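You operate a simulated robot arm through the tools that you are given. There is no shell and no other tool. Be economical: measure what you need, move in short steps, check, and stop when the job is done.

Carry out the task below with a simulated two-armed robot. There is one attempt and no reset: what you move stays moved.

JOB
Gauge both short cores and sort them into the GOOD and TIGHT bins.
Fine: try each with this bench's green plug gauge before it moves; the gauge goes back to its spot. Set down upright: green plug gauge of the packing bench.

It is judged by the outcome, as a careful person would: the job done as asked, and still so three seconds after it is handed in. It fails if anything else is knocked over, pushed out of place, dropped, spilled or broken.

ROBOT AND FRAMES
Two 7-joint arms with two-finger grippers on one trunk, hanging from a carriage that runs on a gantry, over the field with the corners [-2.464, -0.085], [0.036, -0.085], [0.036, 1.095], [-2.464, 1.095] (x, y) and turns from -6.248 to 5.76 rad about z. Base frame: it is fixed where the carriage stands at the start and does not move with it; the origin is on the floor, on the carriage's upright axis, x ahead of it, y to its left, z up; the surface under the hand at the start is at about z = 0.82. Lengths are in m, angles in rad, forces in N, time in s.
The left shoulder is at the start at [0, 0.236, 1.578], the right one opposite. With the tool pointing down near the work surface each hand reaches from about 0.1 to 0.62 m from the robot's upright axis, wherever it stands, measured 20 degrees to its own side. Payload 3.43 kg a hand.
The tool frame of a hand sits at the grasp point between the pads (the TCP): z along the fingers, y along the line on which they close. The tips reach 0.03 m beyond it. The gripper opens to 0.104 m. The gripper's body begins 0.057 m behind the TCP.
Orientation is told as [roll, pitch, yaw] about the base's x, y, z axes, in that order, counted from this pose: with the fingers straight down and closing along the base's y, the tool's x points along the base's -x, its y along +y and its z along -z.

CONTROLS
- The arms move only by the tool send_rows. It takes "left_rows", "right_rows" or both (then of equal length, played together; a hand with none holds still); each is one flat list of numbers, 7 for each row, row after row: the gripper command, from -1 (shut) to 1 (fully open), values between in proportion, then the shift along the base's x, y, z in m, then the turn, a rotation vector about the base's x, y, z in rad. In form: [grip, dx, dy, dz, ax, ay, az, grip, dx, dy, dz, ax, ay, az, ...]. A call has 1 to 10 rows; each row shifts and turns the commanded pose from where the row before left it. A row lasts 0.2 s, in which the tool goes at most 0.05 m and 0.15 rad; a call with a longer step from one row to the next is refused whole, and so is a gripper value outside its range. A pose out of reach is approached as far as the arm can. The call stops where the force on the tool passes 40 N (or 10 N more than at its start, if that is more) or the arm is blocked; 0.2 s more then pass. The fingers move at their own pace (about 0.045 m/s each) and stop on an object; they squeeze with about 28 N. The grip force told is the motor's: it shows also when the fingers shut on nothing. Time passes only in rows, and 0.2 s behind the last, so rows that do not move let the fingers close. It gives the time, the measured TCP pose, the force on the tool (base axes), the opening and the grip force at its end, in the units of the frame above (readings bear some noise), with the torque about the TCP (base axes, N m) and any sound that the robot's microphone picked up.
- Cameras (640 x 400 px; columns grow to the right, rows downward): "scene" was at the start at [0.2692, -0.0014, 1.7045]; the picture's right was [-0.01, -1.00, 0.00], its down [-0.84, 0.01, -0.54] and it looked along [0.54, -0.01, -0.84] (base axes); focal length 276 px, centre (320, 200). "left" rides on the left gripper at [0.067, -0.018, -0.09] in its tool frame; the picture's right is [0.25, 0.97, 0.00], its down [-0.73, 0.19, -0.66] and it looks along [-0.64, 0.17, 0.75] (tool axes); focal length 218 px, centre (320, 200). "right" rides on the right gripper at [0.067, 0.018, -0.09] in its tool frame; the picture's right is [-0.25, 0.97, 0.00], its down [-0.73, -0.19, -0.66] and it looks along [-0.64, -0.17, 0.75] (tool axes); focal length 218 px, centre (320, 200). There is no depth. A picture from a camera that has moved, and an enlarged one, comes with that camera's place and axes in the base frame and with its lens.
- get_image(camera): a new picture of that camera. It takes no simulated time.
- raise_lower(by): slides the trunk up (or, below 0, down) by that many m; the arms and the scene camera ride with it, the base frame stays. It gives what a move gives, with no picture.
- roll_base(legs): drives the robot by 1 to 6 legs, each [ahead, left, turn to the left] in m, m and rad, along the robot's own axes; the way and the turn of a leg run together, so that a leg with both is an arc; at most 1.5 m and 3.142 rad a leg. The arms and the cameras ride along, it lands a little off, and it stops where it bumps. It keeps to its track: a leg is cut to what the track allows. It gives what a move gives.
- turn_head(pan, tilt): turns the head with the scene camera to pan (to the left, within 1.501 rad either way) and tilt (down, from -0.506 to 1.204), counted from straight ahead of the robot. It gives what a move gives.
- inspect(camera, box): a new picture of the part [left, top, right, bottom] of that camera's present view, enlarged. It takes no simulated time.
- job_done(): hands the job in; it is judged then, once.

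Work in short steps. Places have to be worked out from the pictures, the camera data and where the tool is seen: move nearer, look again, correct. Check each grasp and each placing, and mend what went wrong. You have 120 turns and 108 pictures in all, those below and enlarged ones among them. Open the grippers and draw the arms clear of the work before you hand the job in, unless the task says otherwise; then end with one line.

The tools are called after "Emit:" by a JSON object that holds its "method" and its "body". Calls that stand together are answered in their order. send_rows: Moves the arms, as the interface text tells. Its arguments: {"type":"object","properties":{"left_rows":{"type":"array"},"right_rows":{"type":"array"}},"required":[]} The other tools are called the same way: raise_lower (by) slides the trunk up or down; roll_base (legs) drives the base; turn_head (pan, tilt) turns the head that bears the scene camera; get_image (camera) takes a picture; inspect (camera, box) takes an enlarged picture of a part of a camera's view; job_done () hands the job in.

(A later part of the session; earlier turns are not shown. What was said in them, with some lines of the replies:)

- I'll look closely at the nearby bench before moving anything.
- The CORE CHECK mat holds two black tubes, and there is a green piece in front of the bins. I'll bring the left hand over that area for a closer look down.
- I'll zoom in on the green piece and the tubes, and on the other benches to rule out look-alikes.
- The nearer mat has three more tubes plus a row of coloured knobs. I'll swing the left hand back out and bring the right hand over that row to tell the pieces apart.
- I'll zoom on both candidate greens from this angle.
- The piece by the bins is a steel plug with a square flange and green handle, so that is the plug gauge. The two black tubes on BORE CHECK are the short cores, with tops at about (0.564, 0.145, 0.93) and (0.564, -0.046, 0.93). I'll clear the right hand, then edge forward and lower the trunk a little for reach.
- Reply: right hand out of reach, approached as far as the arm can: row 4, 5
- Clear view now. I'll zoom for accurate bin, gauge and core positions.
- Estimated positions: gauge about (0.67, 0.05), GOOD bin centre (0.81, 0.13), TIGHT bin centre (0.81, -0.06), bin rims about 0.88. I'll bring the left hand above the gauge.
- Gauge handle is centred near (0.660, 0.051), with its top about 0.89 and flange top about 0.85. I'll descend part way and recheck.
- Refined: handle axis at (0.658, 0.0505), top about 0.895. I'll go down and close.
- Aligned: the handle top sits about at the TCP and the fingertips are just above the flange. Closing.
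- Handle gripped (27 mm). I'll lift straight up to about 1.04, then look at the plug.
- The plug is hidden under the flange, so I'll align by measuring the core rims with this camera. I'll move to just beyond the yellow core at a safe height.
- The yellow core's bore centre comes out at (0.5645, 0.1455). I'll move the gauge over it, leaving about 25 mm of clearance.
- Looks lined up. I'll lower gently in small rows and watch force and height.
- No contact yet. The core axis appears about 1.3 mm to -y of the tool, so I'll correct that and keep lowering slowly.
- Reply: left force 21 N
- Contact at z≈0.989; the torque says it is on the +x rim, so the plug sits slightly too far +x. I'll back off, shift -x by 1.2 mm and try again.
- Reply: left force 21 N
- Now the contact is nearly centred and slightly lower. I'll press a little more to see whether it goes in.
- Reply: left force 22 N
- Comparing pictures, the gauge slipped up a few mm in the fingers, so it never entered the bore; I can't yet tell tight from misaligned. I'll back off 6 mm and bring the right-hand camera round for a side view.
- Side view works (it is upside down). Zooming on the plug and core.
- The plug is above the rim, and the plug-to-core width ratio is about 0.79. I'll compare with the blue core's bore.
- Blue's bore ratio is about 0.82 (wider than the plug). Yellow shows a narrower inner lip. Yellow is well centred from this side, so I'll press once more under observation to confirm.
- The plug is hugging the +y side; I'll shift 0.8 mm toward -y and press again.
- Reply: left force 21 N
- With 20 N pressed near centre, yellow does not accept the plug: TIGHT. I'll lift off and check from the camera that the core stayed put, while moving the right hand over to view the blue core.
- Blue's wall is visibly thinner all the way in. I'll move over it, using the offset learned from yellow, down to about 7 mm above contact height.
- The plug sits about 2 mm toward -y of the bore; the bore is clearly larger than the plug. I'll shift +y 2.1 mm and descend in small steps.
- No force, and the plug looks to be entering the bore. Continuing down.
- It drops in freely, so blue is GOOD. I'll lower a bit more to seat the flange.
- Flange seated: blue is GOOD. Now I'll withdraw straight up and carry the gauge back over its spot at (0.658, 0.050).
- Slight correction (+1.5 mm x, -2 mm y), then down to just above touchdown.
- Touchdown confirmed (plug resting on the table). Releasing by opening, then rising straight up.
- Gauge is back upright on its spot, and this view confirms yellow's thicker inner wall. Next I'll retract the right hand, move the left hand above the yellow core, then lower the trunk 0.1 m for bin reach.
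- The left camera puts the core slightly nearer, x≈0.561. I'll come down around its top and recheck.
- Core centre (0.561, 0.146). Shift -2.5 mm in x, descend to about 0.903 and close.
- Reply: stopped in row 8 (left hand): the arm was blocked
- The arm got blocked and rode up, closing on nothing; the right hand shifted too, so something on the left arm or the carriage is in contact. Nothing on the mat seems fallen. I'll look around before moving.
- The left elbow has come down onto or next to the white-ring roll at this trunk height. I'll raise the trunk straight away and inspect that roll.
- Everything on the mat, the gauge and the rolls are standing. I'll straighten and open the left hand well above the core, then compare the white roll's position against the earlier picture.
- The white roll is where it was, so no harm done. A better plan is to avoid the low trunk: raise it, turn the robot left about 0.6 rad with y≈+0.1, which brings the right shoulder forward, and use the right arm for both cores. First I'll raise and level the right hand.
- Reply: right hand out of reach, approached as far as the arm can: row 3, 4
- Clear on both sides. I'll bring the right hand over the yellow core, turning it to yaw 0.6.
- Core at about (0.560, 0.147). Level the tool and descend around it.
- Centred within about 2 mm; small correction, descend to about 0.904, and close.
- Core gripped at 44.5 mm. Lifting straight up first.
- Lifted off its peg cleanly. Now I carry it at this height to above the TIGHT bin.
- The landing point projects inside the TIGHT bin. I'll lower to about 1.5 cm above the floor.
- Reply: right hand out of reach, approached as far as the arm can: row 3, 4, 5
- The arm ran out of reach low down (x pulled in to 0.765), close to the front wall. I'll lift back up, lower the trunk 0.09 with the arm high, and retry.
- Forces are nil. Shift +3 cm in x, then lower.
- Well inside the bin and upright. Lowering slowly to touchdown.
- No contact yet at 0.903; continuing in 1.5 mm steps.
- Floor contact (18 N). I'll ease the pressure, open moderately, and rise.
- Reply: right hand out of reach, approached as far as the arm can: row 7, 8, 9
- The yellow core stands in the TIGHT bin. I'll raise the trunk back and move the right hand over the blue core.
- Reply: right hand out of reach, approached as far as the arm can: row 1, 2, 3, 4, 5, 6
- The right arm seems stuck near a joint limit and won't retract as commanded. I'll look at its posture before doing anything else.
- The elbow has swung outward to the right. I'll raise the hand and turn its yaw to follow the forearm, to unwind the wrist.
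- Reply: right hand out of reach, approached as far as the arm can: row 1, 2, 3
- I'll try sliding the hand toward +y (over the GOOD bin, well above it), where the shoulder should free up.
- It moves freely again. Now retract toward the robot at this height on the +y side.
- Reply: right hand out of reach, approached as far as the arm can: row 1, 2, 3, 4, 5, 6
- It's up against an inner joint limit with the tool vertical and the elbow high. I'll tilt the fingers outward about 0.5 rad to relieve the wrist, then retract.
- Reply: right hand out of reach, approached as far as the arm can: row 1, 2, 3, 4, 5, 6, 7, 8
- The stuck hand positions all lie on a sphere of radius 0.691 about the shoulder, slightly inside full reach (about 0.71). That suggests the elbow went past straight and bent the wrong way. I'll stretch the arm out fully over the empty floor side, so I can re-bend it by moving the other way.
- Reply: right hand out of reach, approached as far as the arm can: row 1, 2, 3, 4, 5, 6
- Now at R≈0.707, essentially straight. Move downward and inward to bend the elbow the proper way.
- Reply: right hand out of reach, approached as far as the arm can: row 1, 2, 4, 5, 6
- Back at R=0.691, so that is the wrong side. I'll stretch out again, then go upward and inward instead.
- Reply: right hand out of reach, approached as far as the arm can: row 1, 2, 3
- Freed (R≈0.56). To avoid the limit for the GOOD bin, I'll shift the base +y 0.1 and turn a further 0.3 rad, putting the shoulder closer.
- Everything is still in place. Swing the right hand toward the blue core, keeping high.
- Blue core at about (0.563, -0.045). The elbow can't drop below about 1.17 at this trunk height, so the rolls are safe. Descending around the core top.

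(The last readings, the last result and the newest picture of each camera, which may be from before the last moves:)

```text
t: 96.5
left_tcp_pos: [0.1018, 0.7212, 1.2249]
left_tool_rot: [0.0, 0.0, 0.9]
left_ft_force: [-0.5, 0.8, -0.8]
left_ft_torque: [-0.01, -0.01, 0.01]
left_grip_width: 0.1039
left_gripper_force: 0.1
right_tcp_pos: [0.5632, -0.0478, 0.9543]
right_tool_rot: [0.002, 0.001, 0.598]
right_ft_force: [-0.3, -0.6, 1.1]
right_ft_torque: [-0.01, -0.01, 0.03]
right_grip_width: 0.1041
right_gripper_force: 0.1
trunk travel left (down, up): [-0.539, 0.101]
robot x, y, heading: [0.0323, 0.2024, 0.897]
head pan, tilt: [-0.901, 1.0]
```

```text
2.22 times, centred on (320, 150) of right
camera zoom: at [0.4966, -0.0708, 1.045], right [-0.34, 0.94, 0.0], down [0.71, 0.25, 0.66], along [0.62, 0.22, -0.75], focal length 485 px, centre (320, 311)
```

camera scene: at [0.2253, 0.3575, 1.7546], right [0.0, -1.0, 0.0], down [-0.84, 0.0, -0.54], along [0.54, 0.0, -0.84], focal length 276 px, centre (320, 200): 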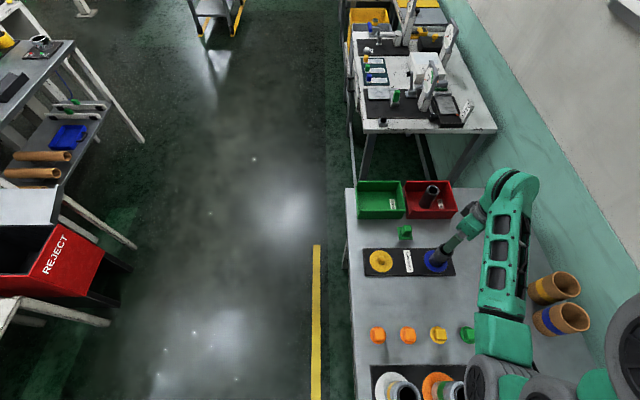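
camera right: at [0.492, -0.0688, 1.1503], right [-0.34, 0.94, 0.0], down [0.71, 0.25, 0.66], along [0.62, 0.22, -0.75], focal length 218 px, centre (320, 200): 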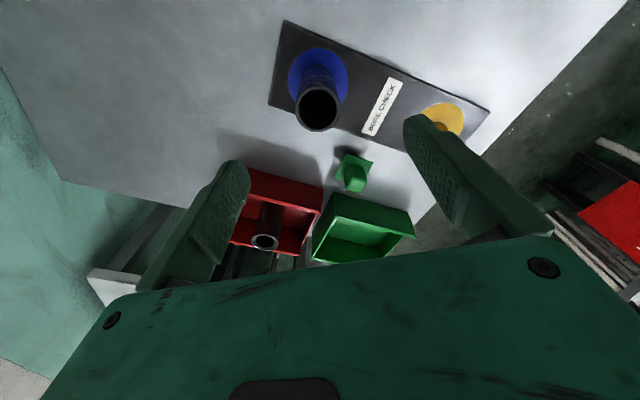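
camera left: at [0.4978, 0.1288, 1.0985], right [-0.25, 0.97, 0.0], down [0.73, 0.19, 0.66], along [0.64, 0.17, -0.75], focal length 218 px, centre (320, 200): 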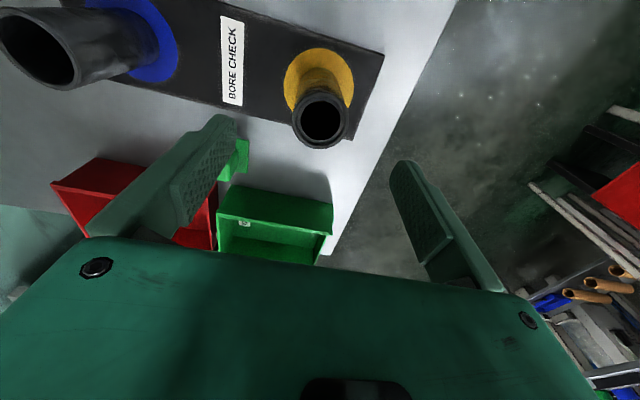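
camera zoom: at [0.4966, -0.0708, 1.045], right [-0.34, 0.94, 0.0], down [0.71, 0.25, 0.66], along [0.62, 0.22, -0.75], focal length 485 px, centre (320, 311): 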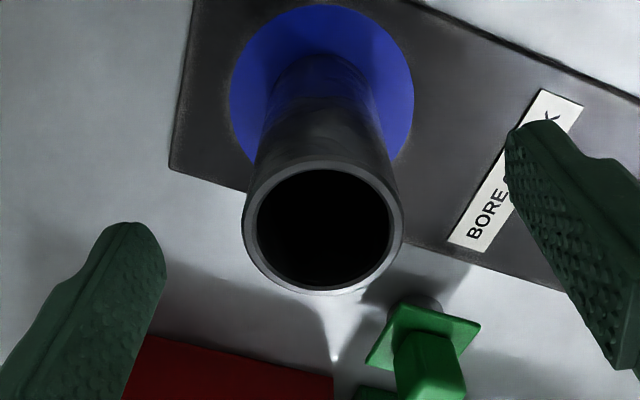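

Centred. Descend to about 0.904 and close.

Emit:
{"method": "send_rows", "body": {"right_rows": [1, -0.001, 0.001, -0.02, 0, 0, 0, 1, 0, 0, -0.02, 0, 0, 0, 1, 0, 0, -0.01, 0, 0, 0, 0, 0, 0, 0, 0, 0, 0, -0.5, 0, 0, 0, 0, 0, 0, -1, 0, 0, 0, 0, 0, 0, -1, 0, 0, 0, 0, 0, 0, -1, 0, 0, 0, 0, 0, 0, -1, 0, 0, 0, 0, 0, 0]}}

Emit:
{"method": "send_rows", "body": {"right_rows": [-1, 0, 0, 0.01, 0, 0, 0, -1, 0, 0, 0.03, 0, 0, 0, -1, 0, 0, 0.04, 0, 0, 0, -1, 0, 0, 0.04, 0, 0, 0, -1, 0, 0, 0.04, 0, 0, 0, -1, 0, 0, 0, 0, 0, 0]}}

Emit:
{"method": "get_image", "body": {"camera": "right"}}

```text
t: 98.5
left_tcp_pos: [0.1012, 0.7206, 1.2253]
left_tool_rot: [-0.001, 0.0, 0.9]
left_ft_force: [-0.1, 0.7, 0.6]
left_ft_torque: [0.01, -0.02, 0.03]
left_grip_width: 0.1039
left_gripper_force: 0.1
right_tcp_pos: [0.5629, -0.0448, 0.9071]
right_tool_rot: [0.0, 0.0, 0.597]
right_ft_force: [3.2, -3.0, -2.2]
right_ft_torque: [-0.34, -0.33, -0.08]
right_grip_width: 0.0442
right_gripper_force: 28.7
trunk travel left (down, up): [-0.539, 0.101]
robot x, y, heading: [0.0308, 0.1971, 0.903]
head pan, tilt: [-0.901, 1.0]
```

```text
t: 99.9
left_tcp_pos: [0.1005, 0.7212, 1.2251]
left_tool_rot: [0.0, 0.0, 0.901]
left_ft_force: [0.4, 0.2, 0.4]
left_ft_torque: [-0.02, 0.01, 0.02]
left_grip_width: 0.1041
left_gripper_force: 0.0
right_tcp_pos: [0.5604, -0.0436, 1.0685]
right_tool_rot: [0.002, 0.0, 0.597]
right_ft_force: [-0.2, -0.2, -0.2]
right_ft_torque: [0.02, 0.01, 0.03]
right_grip_width: 0.0443
right_gripper_force: 27.4
trunk travel left (down, up): [-0.539, 0.101]
robot x, y, heading: [0.0298, 0.2034, 0.904]
head pan, tilt: [-0.901, 1.0]
```

```text
20 pictures are left
camera right: at [0.4939, -0.0676, 1.1586], right [-0.34, 0.94, 0.0], down [0.71, 0.25, 0.66], along [0.62, 0.22, -0.75], focal length 218 px, centre (320, 200)
```

right: 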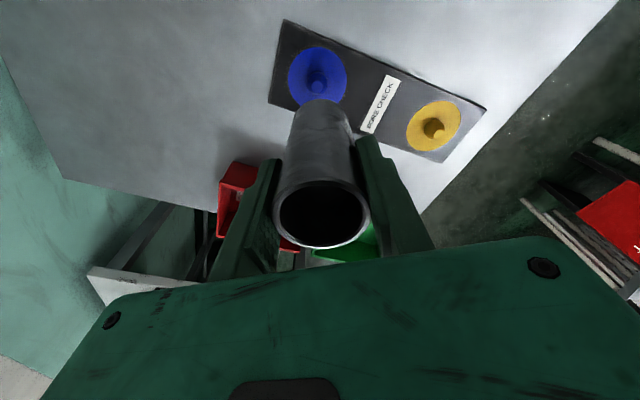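

Blue core is up. Carry it above the GOOD bin at (0.795, 0.13).

Emit:
{"method": "send_rows", "body": {"right_rows": [-1, 0.0334, 0.0249, 0, 0, 0, 0, -1, 0.0334, 0.0249, 0, 0, 0, 0, -1, 0.0334, 0.0249, 0, 0, 0, 0, -1, 0.0334, 0.0249, 0, 0, 0, 0, -1, 0.0334, 0.0249, 0, 0, 0, 0, -1, 0.0334, 0.0249, 0, 0, 0, 0, -1, 0.0334, 0.0249, 0, 0, 0, 0, -1, 0, 0, 0, 0, 0, 0]}}

Emit:
{"method": "get_image", "body": {"camera": "scene"}}

Emit:
{"method": "get_image", "body": {"camera": "right"}}

```text
t: 101.7
left_tcp_pos: [0.1016, 0.7205, 1.2241]
left_tool_rot: [0.0, 0.001, 0.901]
left_ft_force: [1.0, 0.5, -0.2]
left_ft_torque: [0.02, -0.04, -0.02]
left_grip_width: 0.1042
left_gripper_force: 0.0
right_tcp_pos: [0.7963, 0.1286, 1.0686]
right_tool_rot: [0.002, 0.0, 0.599]
right_ft_force: [-0.2, 0.5, 0.0]
right_ft_torque: [0.02, 0.01, 0.03]
right_grip_width: 0.0442
right_gripper_force: 27.8
trunk travel left (down, up): [-0.539, 0.101]
robot x, y, heading: [0.0304, 0.2012, 0.9]
head pan, tilt: [-0.901, 1.0]
```

```text
19 pictures are left
camera scene: at [0.2251, 0.3575, 1.7546], right [0.0, -1.0, 0.0], down [-0.84, 0.0, -0.54], along [0.54, 0.0, -0.84], focal length 276 px, centre (320, 200)
```

scene: 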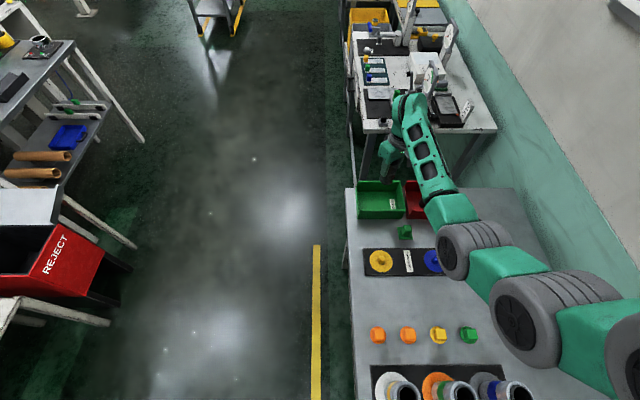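

```text
18 pictures are left
camera right: at [0.7293, 0.1053, 1.1593], right [-0.34, 0.94, 0.0], down [0.71, 0.25, 0.66], along [0.62, 0.22, -0.75], focal length 218 px, centre (320, 200)
```

right: 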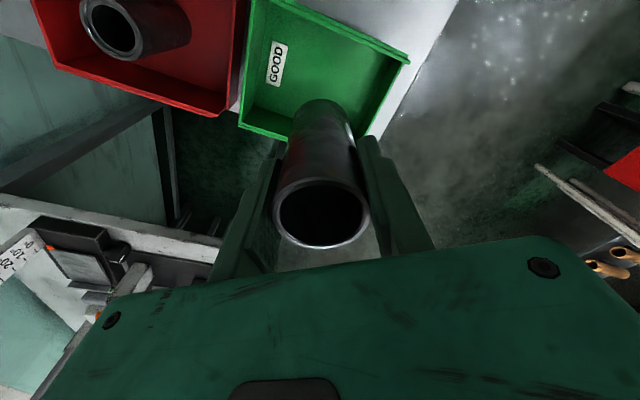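

Position projects inside the GOOD bin. Lower the trunk 0.1 to gain reach margin.

Emit:
{"method": "raise_lower", "body": {"by": -0.1}}

Emit:
{"method": "inspect", "body": {"camera": "scene", "box": [330, 120, 510, 260]}}

Emit:
{"method": "get_image", "body": {"camera": "right"}}

```text
t: 103.0
left_tcp_pos: [0.1019, 0.7222, 1.1244]
left_tool_rot: [0.0, 0.0, 0.9]
left_ft_force: [0.3, 0.1, 0.7]
left_ft_torque: [-0.01, -0.01, -0.02]
left_grip_width: 0.104
left_gripper_force: 0.0
right_tcp_pos: [0.7966, 0.1289, 0.9698]
right_tool_rot: [0.003, 0.0, 0.599]
right_ft_force: [-0.1, -0.5, -0.1]
right_ft_torque: [0.02, 0.01, -0.01]
right_grip_width: 0.0443
right_gripper_force: 27.7
trunk travel left (down, up): [-0.439, 0.201]
robot x, y, heading: [0.0309, 0.2017, 0.898]
head pan, tilt: [-0.901, 1.0]
```

```text
2.86 times, centred on (420, 190) of scene
camera zoom: at [0.2253, 0.3575, 1.6547], right [0.0, -1.0, 0.0], down [-0.84, 0.0, -0.54], along [0.54, 0.0, -0.84], focal length 789 px, centre (34, 229)
```

zoom: 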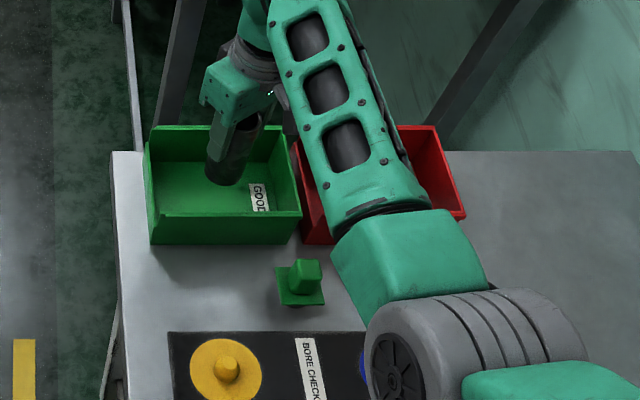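

```text
16 pictures are left
camera right: at [0.7295, 0.105, 1.0598], right [-0.34, 0.94, 0.0], down [0.71, 0.25, 0.66], along [0.62, 0.22, -0.75], focal length 218 px, centre (320, 200)
```

right: 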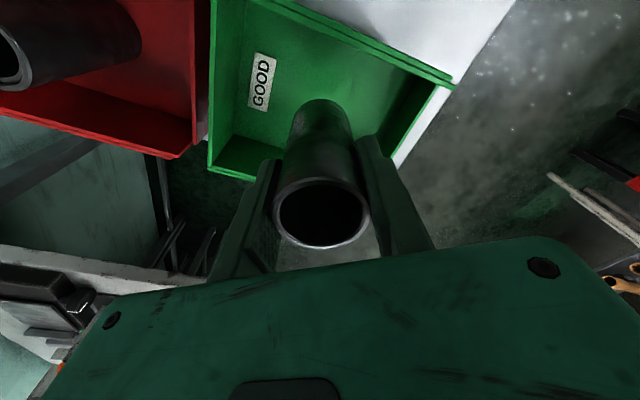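

Good. Descend in the bin to about 1 cm above the floor.

Emit:
{"method": "send_rows", "body": {"right_rows": [-1, 0, 0, -0.02, 0, 0, 0, -1, 0, 0, -0.02, 0, 0, 0, -1, 0, 0, -0.015, 0, 0, 0, -1, 0, 0, -0.004, 0, 0, 0, -1, 0, 0, -0.003, 0, 0, 0, -1, 0, 0, 0, 0, 0, 0]}}

Emit:
{"method": "inspect", "body": {"camera": "scene", "box": [330, 120, 510, 260]}}

```text
t: 104.4
left_tcp_pos: [0.1006, 0.7205, 1.1254]
left_tool_rot: [0.0, 0.001, 0.9]
left_ft_force: [-0.3, -0.1, 0.4]
left_ft_torque: [-0.02, 0.01, -0.01]
left_grip_width: 0.104
left_gripper_force: 0.0
right_tcp_pos: [0.7939, 0.128, 0.9081]
right_tool_rot: [0.002, 0.0, 0.598]
right_ft_force: [0.3, 0.5, -0.7]
right_ft_torque: [0.0, -0.02, 0.02]
right_grip_width: 0.0444
right_gripper_force: 27.6
trunk travel left (down, up): [-0.439, 0.201]
robot x, y, heading: [0.0278, 0.2032, 0.898]
head pan, tilt: [-0.901, 1.0]
```

```text
2.86 times, centred on (420, 190) of scene
camera zoom: at [0.2252, 0.3575, 1.6546], right [0.0, -1.0, 0.0], down [-0.84, 0.0, -0.54], along [0.54, 0.0, -0.84], focal length 789 px, centre (34, 229)
```

zoom: 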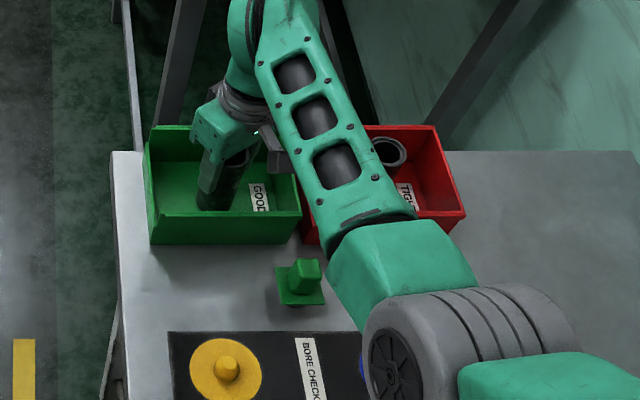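

Yellow core still stands clear beside the forearm. Fine steps to touchdown.

Emit:
{"method": "send_rows", "body": {"right_rows": [-1, 0, 0, -0.0015, 0, 0, 0, -1, 0, 0, -0.0015, 0, 0, 0, -1, 0, 0, -0.001, 0, 0, 0, -1, 0, 0, -0.001, 0, 0, 0, -1, 0, 0, 0, 0, 0, 0]}}

```text
t: 105.6
left_tcp_pos: [0.1006, 0.7215, 1.124]
left_tool_rot: [0.0, 0.001, 0.9]
left_ft_force: [0.0, 0.7, -0.3]
left_ft_torque: [0.02, 0.01, 0.0]
left_grip_width: 0.1042
left_gripper_force: 0.0
right_tcp_pos: [0.7949, 0.1277, 0.9034]
right_tool_rot: [0.0, -0.003, 0.598]
right_ft_force: [-1.3, -0.4, 7.2]
right_ft_torque: [-0.14, 0.23, -0.05]
right_grip_width: 0.044
right_gripper_force: 27.6
trunk travel left (down, up): [-0.439, 0.201]
robot x, y, heading: [0.0294, 0.2064, 0.903]
head pan, tilt: [-0.901, 1.0]
```

Touchdown (7 N). Release and rise.

Emit:
{"method": "send_rows", "body": {"right_rows": [-1, 0, 0, 0.001, 0, 0, 0, 0, 0, 0, 0, 0, 0, 0, 0.45, 0, 0, 0, 0, 0, 0, 0.45, 0, 0, 0, 0, 0, 0, 0.45, 0, 0, 0, 0, 0, 0, 0.45, 0, 0, 0.03, 0, 0, 0, 0.45, 0, 0, 0.04, 0, 0, 0, 0.45, 0, 0, 0.04, 0, 0, 0, 0.45, 0, 0, 0.03, 0, 0, 0]}}

Emit:
{"method": "raise_lower", "body": {"by": 0.1}}

Emit:
{"method": "get_image", "body": {"camera": "right"}}

```text
t: 107.6
left_tcp_pos: [0.1005, 0.7219, 1.125]
left_tool_rot: [0.001, -0.001, 0.9]
left_ft_force: [0.4, -0.2, 0.6]
left_ft_torque: [0.01, 0.0, -0.02]
left_grip_width: 0.1038
left_gripper_force: 0.1
right_tcp_pos: [0.7927, 0.1284, 1.0442]
right_tool_rot: [0.001, 0.0, 0.599]
right_ft_force: [0.2, -0.4, -0.1]
right_ft_torque: [-0.01, 0.01, 0.0]
right_grip_width: 0.0754
right_gripper_force: 0.0
trunk travel left (down, up): [-0.439, 0.201]
robot x, y, heading: [0.0325, 0.2017, 0.898]
head pan, tilt: [-0.901, 1.0]
```

```text
t: 108.9
left_tcp_pos: [0.1003, 0.7212, 1.2242]
left_tool_rot: [-0.001, 0.0, 0.901]
left_ft_force: [-0.4, 0.6, 0.5]
left_ft_torque: [-0.02, 0.03, -0.02]
left_grip_width: 0.104
left_gripper_force: 0.1
right_tcp_pos: [0.7926, 0.1283, 1.1438]
right_tool_rot: [0.001, -0.001, 0.6]
right_ft_force: [-0.3, -0.1, -1.1]
right_ft_torque: [0.04, 0.02, 0.03]
right_grip_width: 0.0755
right_gripper_force: 0.0
trunk travel left (down, up): [-0.539, 0.101]
robot x, y, heading: [0.0314, 0.2013, 0.902]
head pan, tilt: [-0.901, 1.0]
```

```text
14 pictures are left
camera right: at [0.7267, 0.1044, 1.2335], right [-0.34, 0.94, 0.0], down [0.71, 0.25, 0.66], along [0.62, 0.22, -0.75], focal length 218 px, centre (320, 200)
```

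right: 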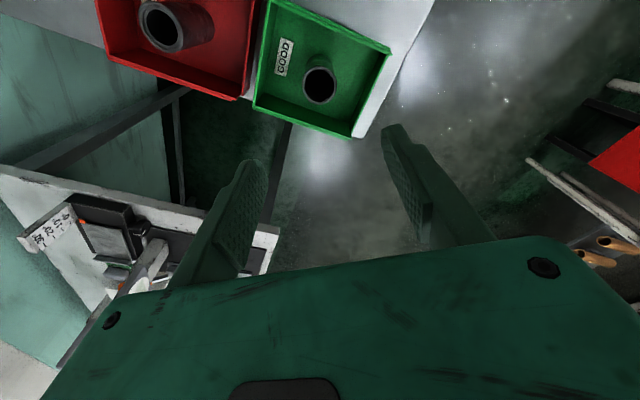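

Both cores stand in their bins. Draw the right arm clear over the floor side and take a final look at the bench.

Emit:
{"method": "send_rows", "body": {"right_rows": [1, -0.03, 0.03, 0.01, 0, 0, 0, 1, -0.03, 0.035, 0.01, 0, 0, 0, 1, -0.03, 0.035, 0, 0, 0, 0, 1, -0.03, 0.035, 0, 0, 0, 0, 1, -0.03, 0.035, 0, 0, 0, 0, 1, -0.03, 0.035, 0, 0, 0, 0, 1, -0.03, 0.035, 0, 0, 0, 0, 1, -0.03, 0.035, 0, 0, 0, 0]}}

Emit:
{"method": "get_image", "body": {"camera": "scene"}}

Emit:
{"method": "inspect", "body": {"camera": "scene", "box": [330, 160, 490, 290]}}

```text
t: 110.7
left_tcp_pos: [0.1005, 0.7215, 1.2255]
left_tool_rot: [0.001, 0.0, 0.901]
left_ft_force: [0.5, -0.5, -0.2]
left_ft_torque: [0.0, 0.01, -0.02]
left_grip_width: 0.104
left_gripper_force: 0.2
right_tcp_pos: [0.5528, 0.4032, 1.1633]
right_tool_rot: [0.001, 0.0, 0.598]
right_ft_force: [-0.3, -0.2, 0.2]
right_ft_torque: [0.03, -0.02, -0.04]
right_grip_width: 0.1042
right_gripper_force: 0.1
trunk travel left (down, up): [-0.539, 0.101]
robot x, y, heading: [0.0313, 0.202, 0.898]
head pan, tilt: [-0.901, 1.0]
```

```text
13 pictures are left
camera scene: at [0.2252, 0.3576, 1.7546], right [0.0, -1.0, 0.0], down [-0.84, 0.0, -0.54], along [0.54, 0.0, -0.84], focal length 276 px, centre (320, 200)
```

scene: 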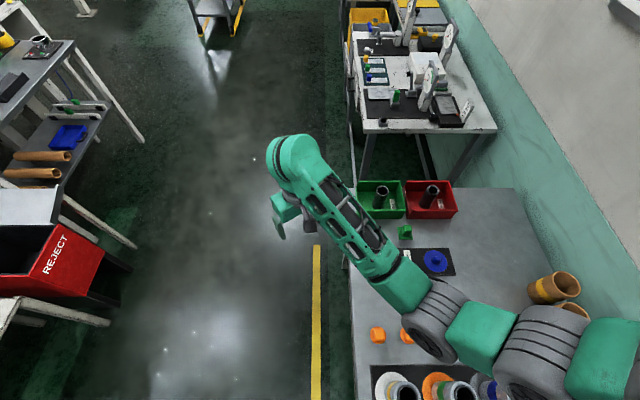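

```text
3.08 times, centred on (410, 225) of scene
camera zoom: at [0.2252, 0.3576, 1.7546], right [0.0, -1.0, 0.0], down [-0.84, 0.0, -0.54], along [0.54, 0.0, -0.84], focal length 849 px, centre (43, 123)
```

zoom: 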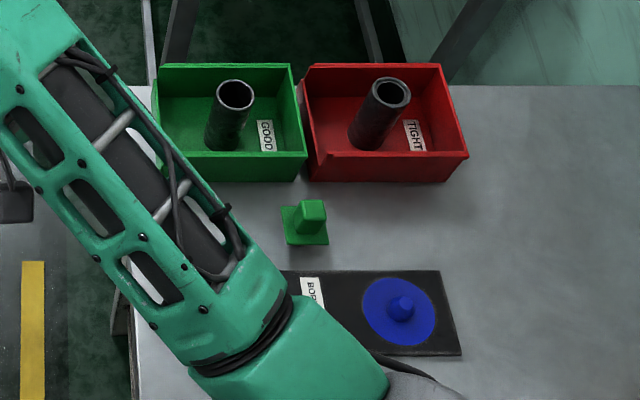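

The cores are sorted, the gauge is upright on its spot, the grippers are open and both arms are clear. Handing in.

Emit:
{"method": "job_done", "body": {}}

```text
The job is handed in.
```

I gauged both short cores in place and sorted them: the blue-spot core passed and is in GOOD, and the yellow-spot core would not take the plug and is in TIGHT. The green plug gauge is upright back on its spot. While I was reaching for the yellow core, the left arm jammed near the white-ring roll. I backed off, and the roll still looked upright and in place in the pictures.
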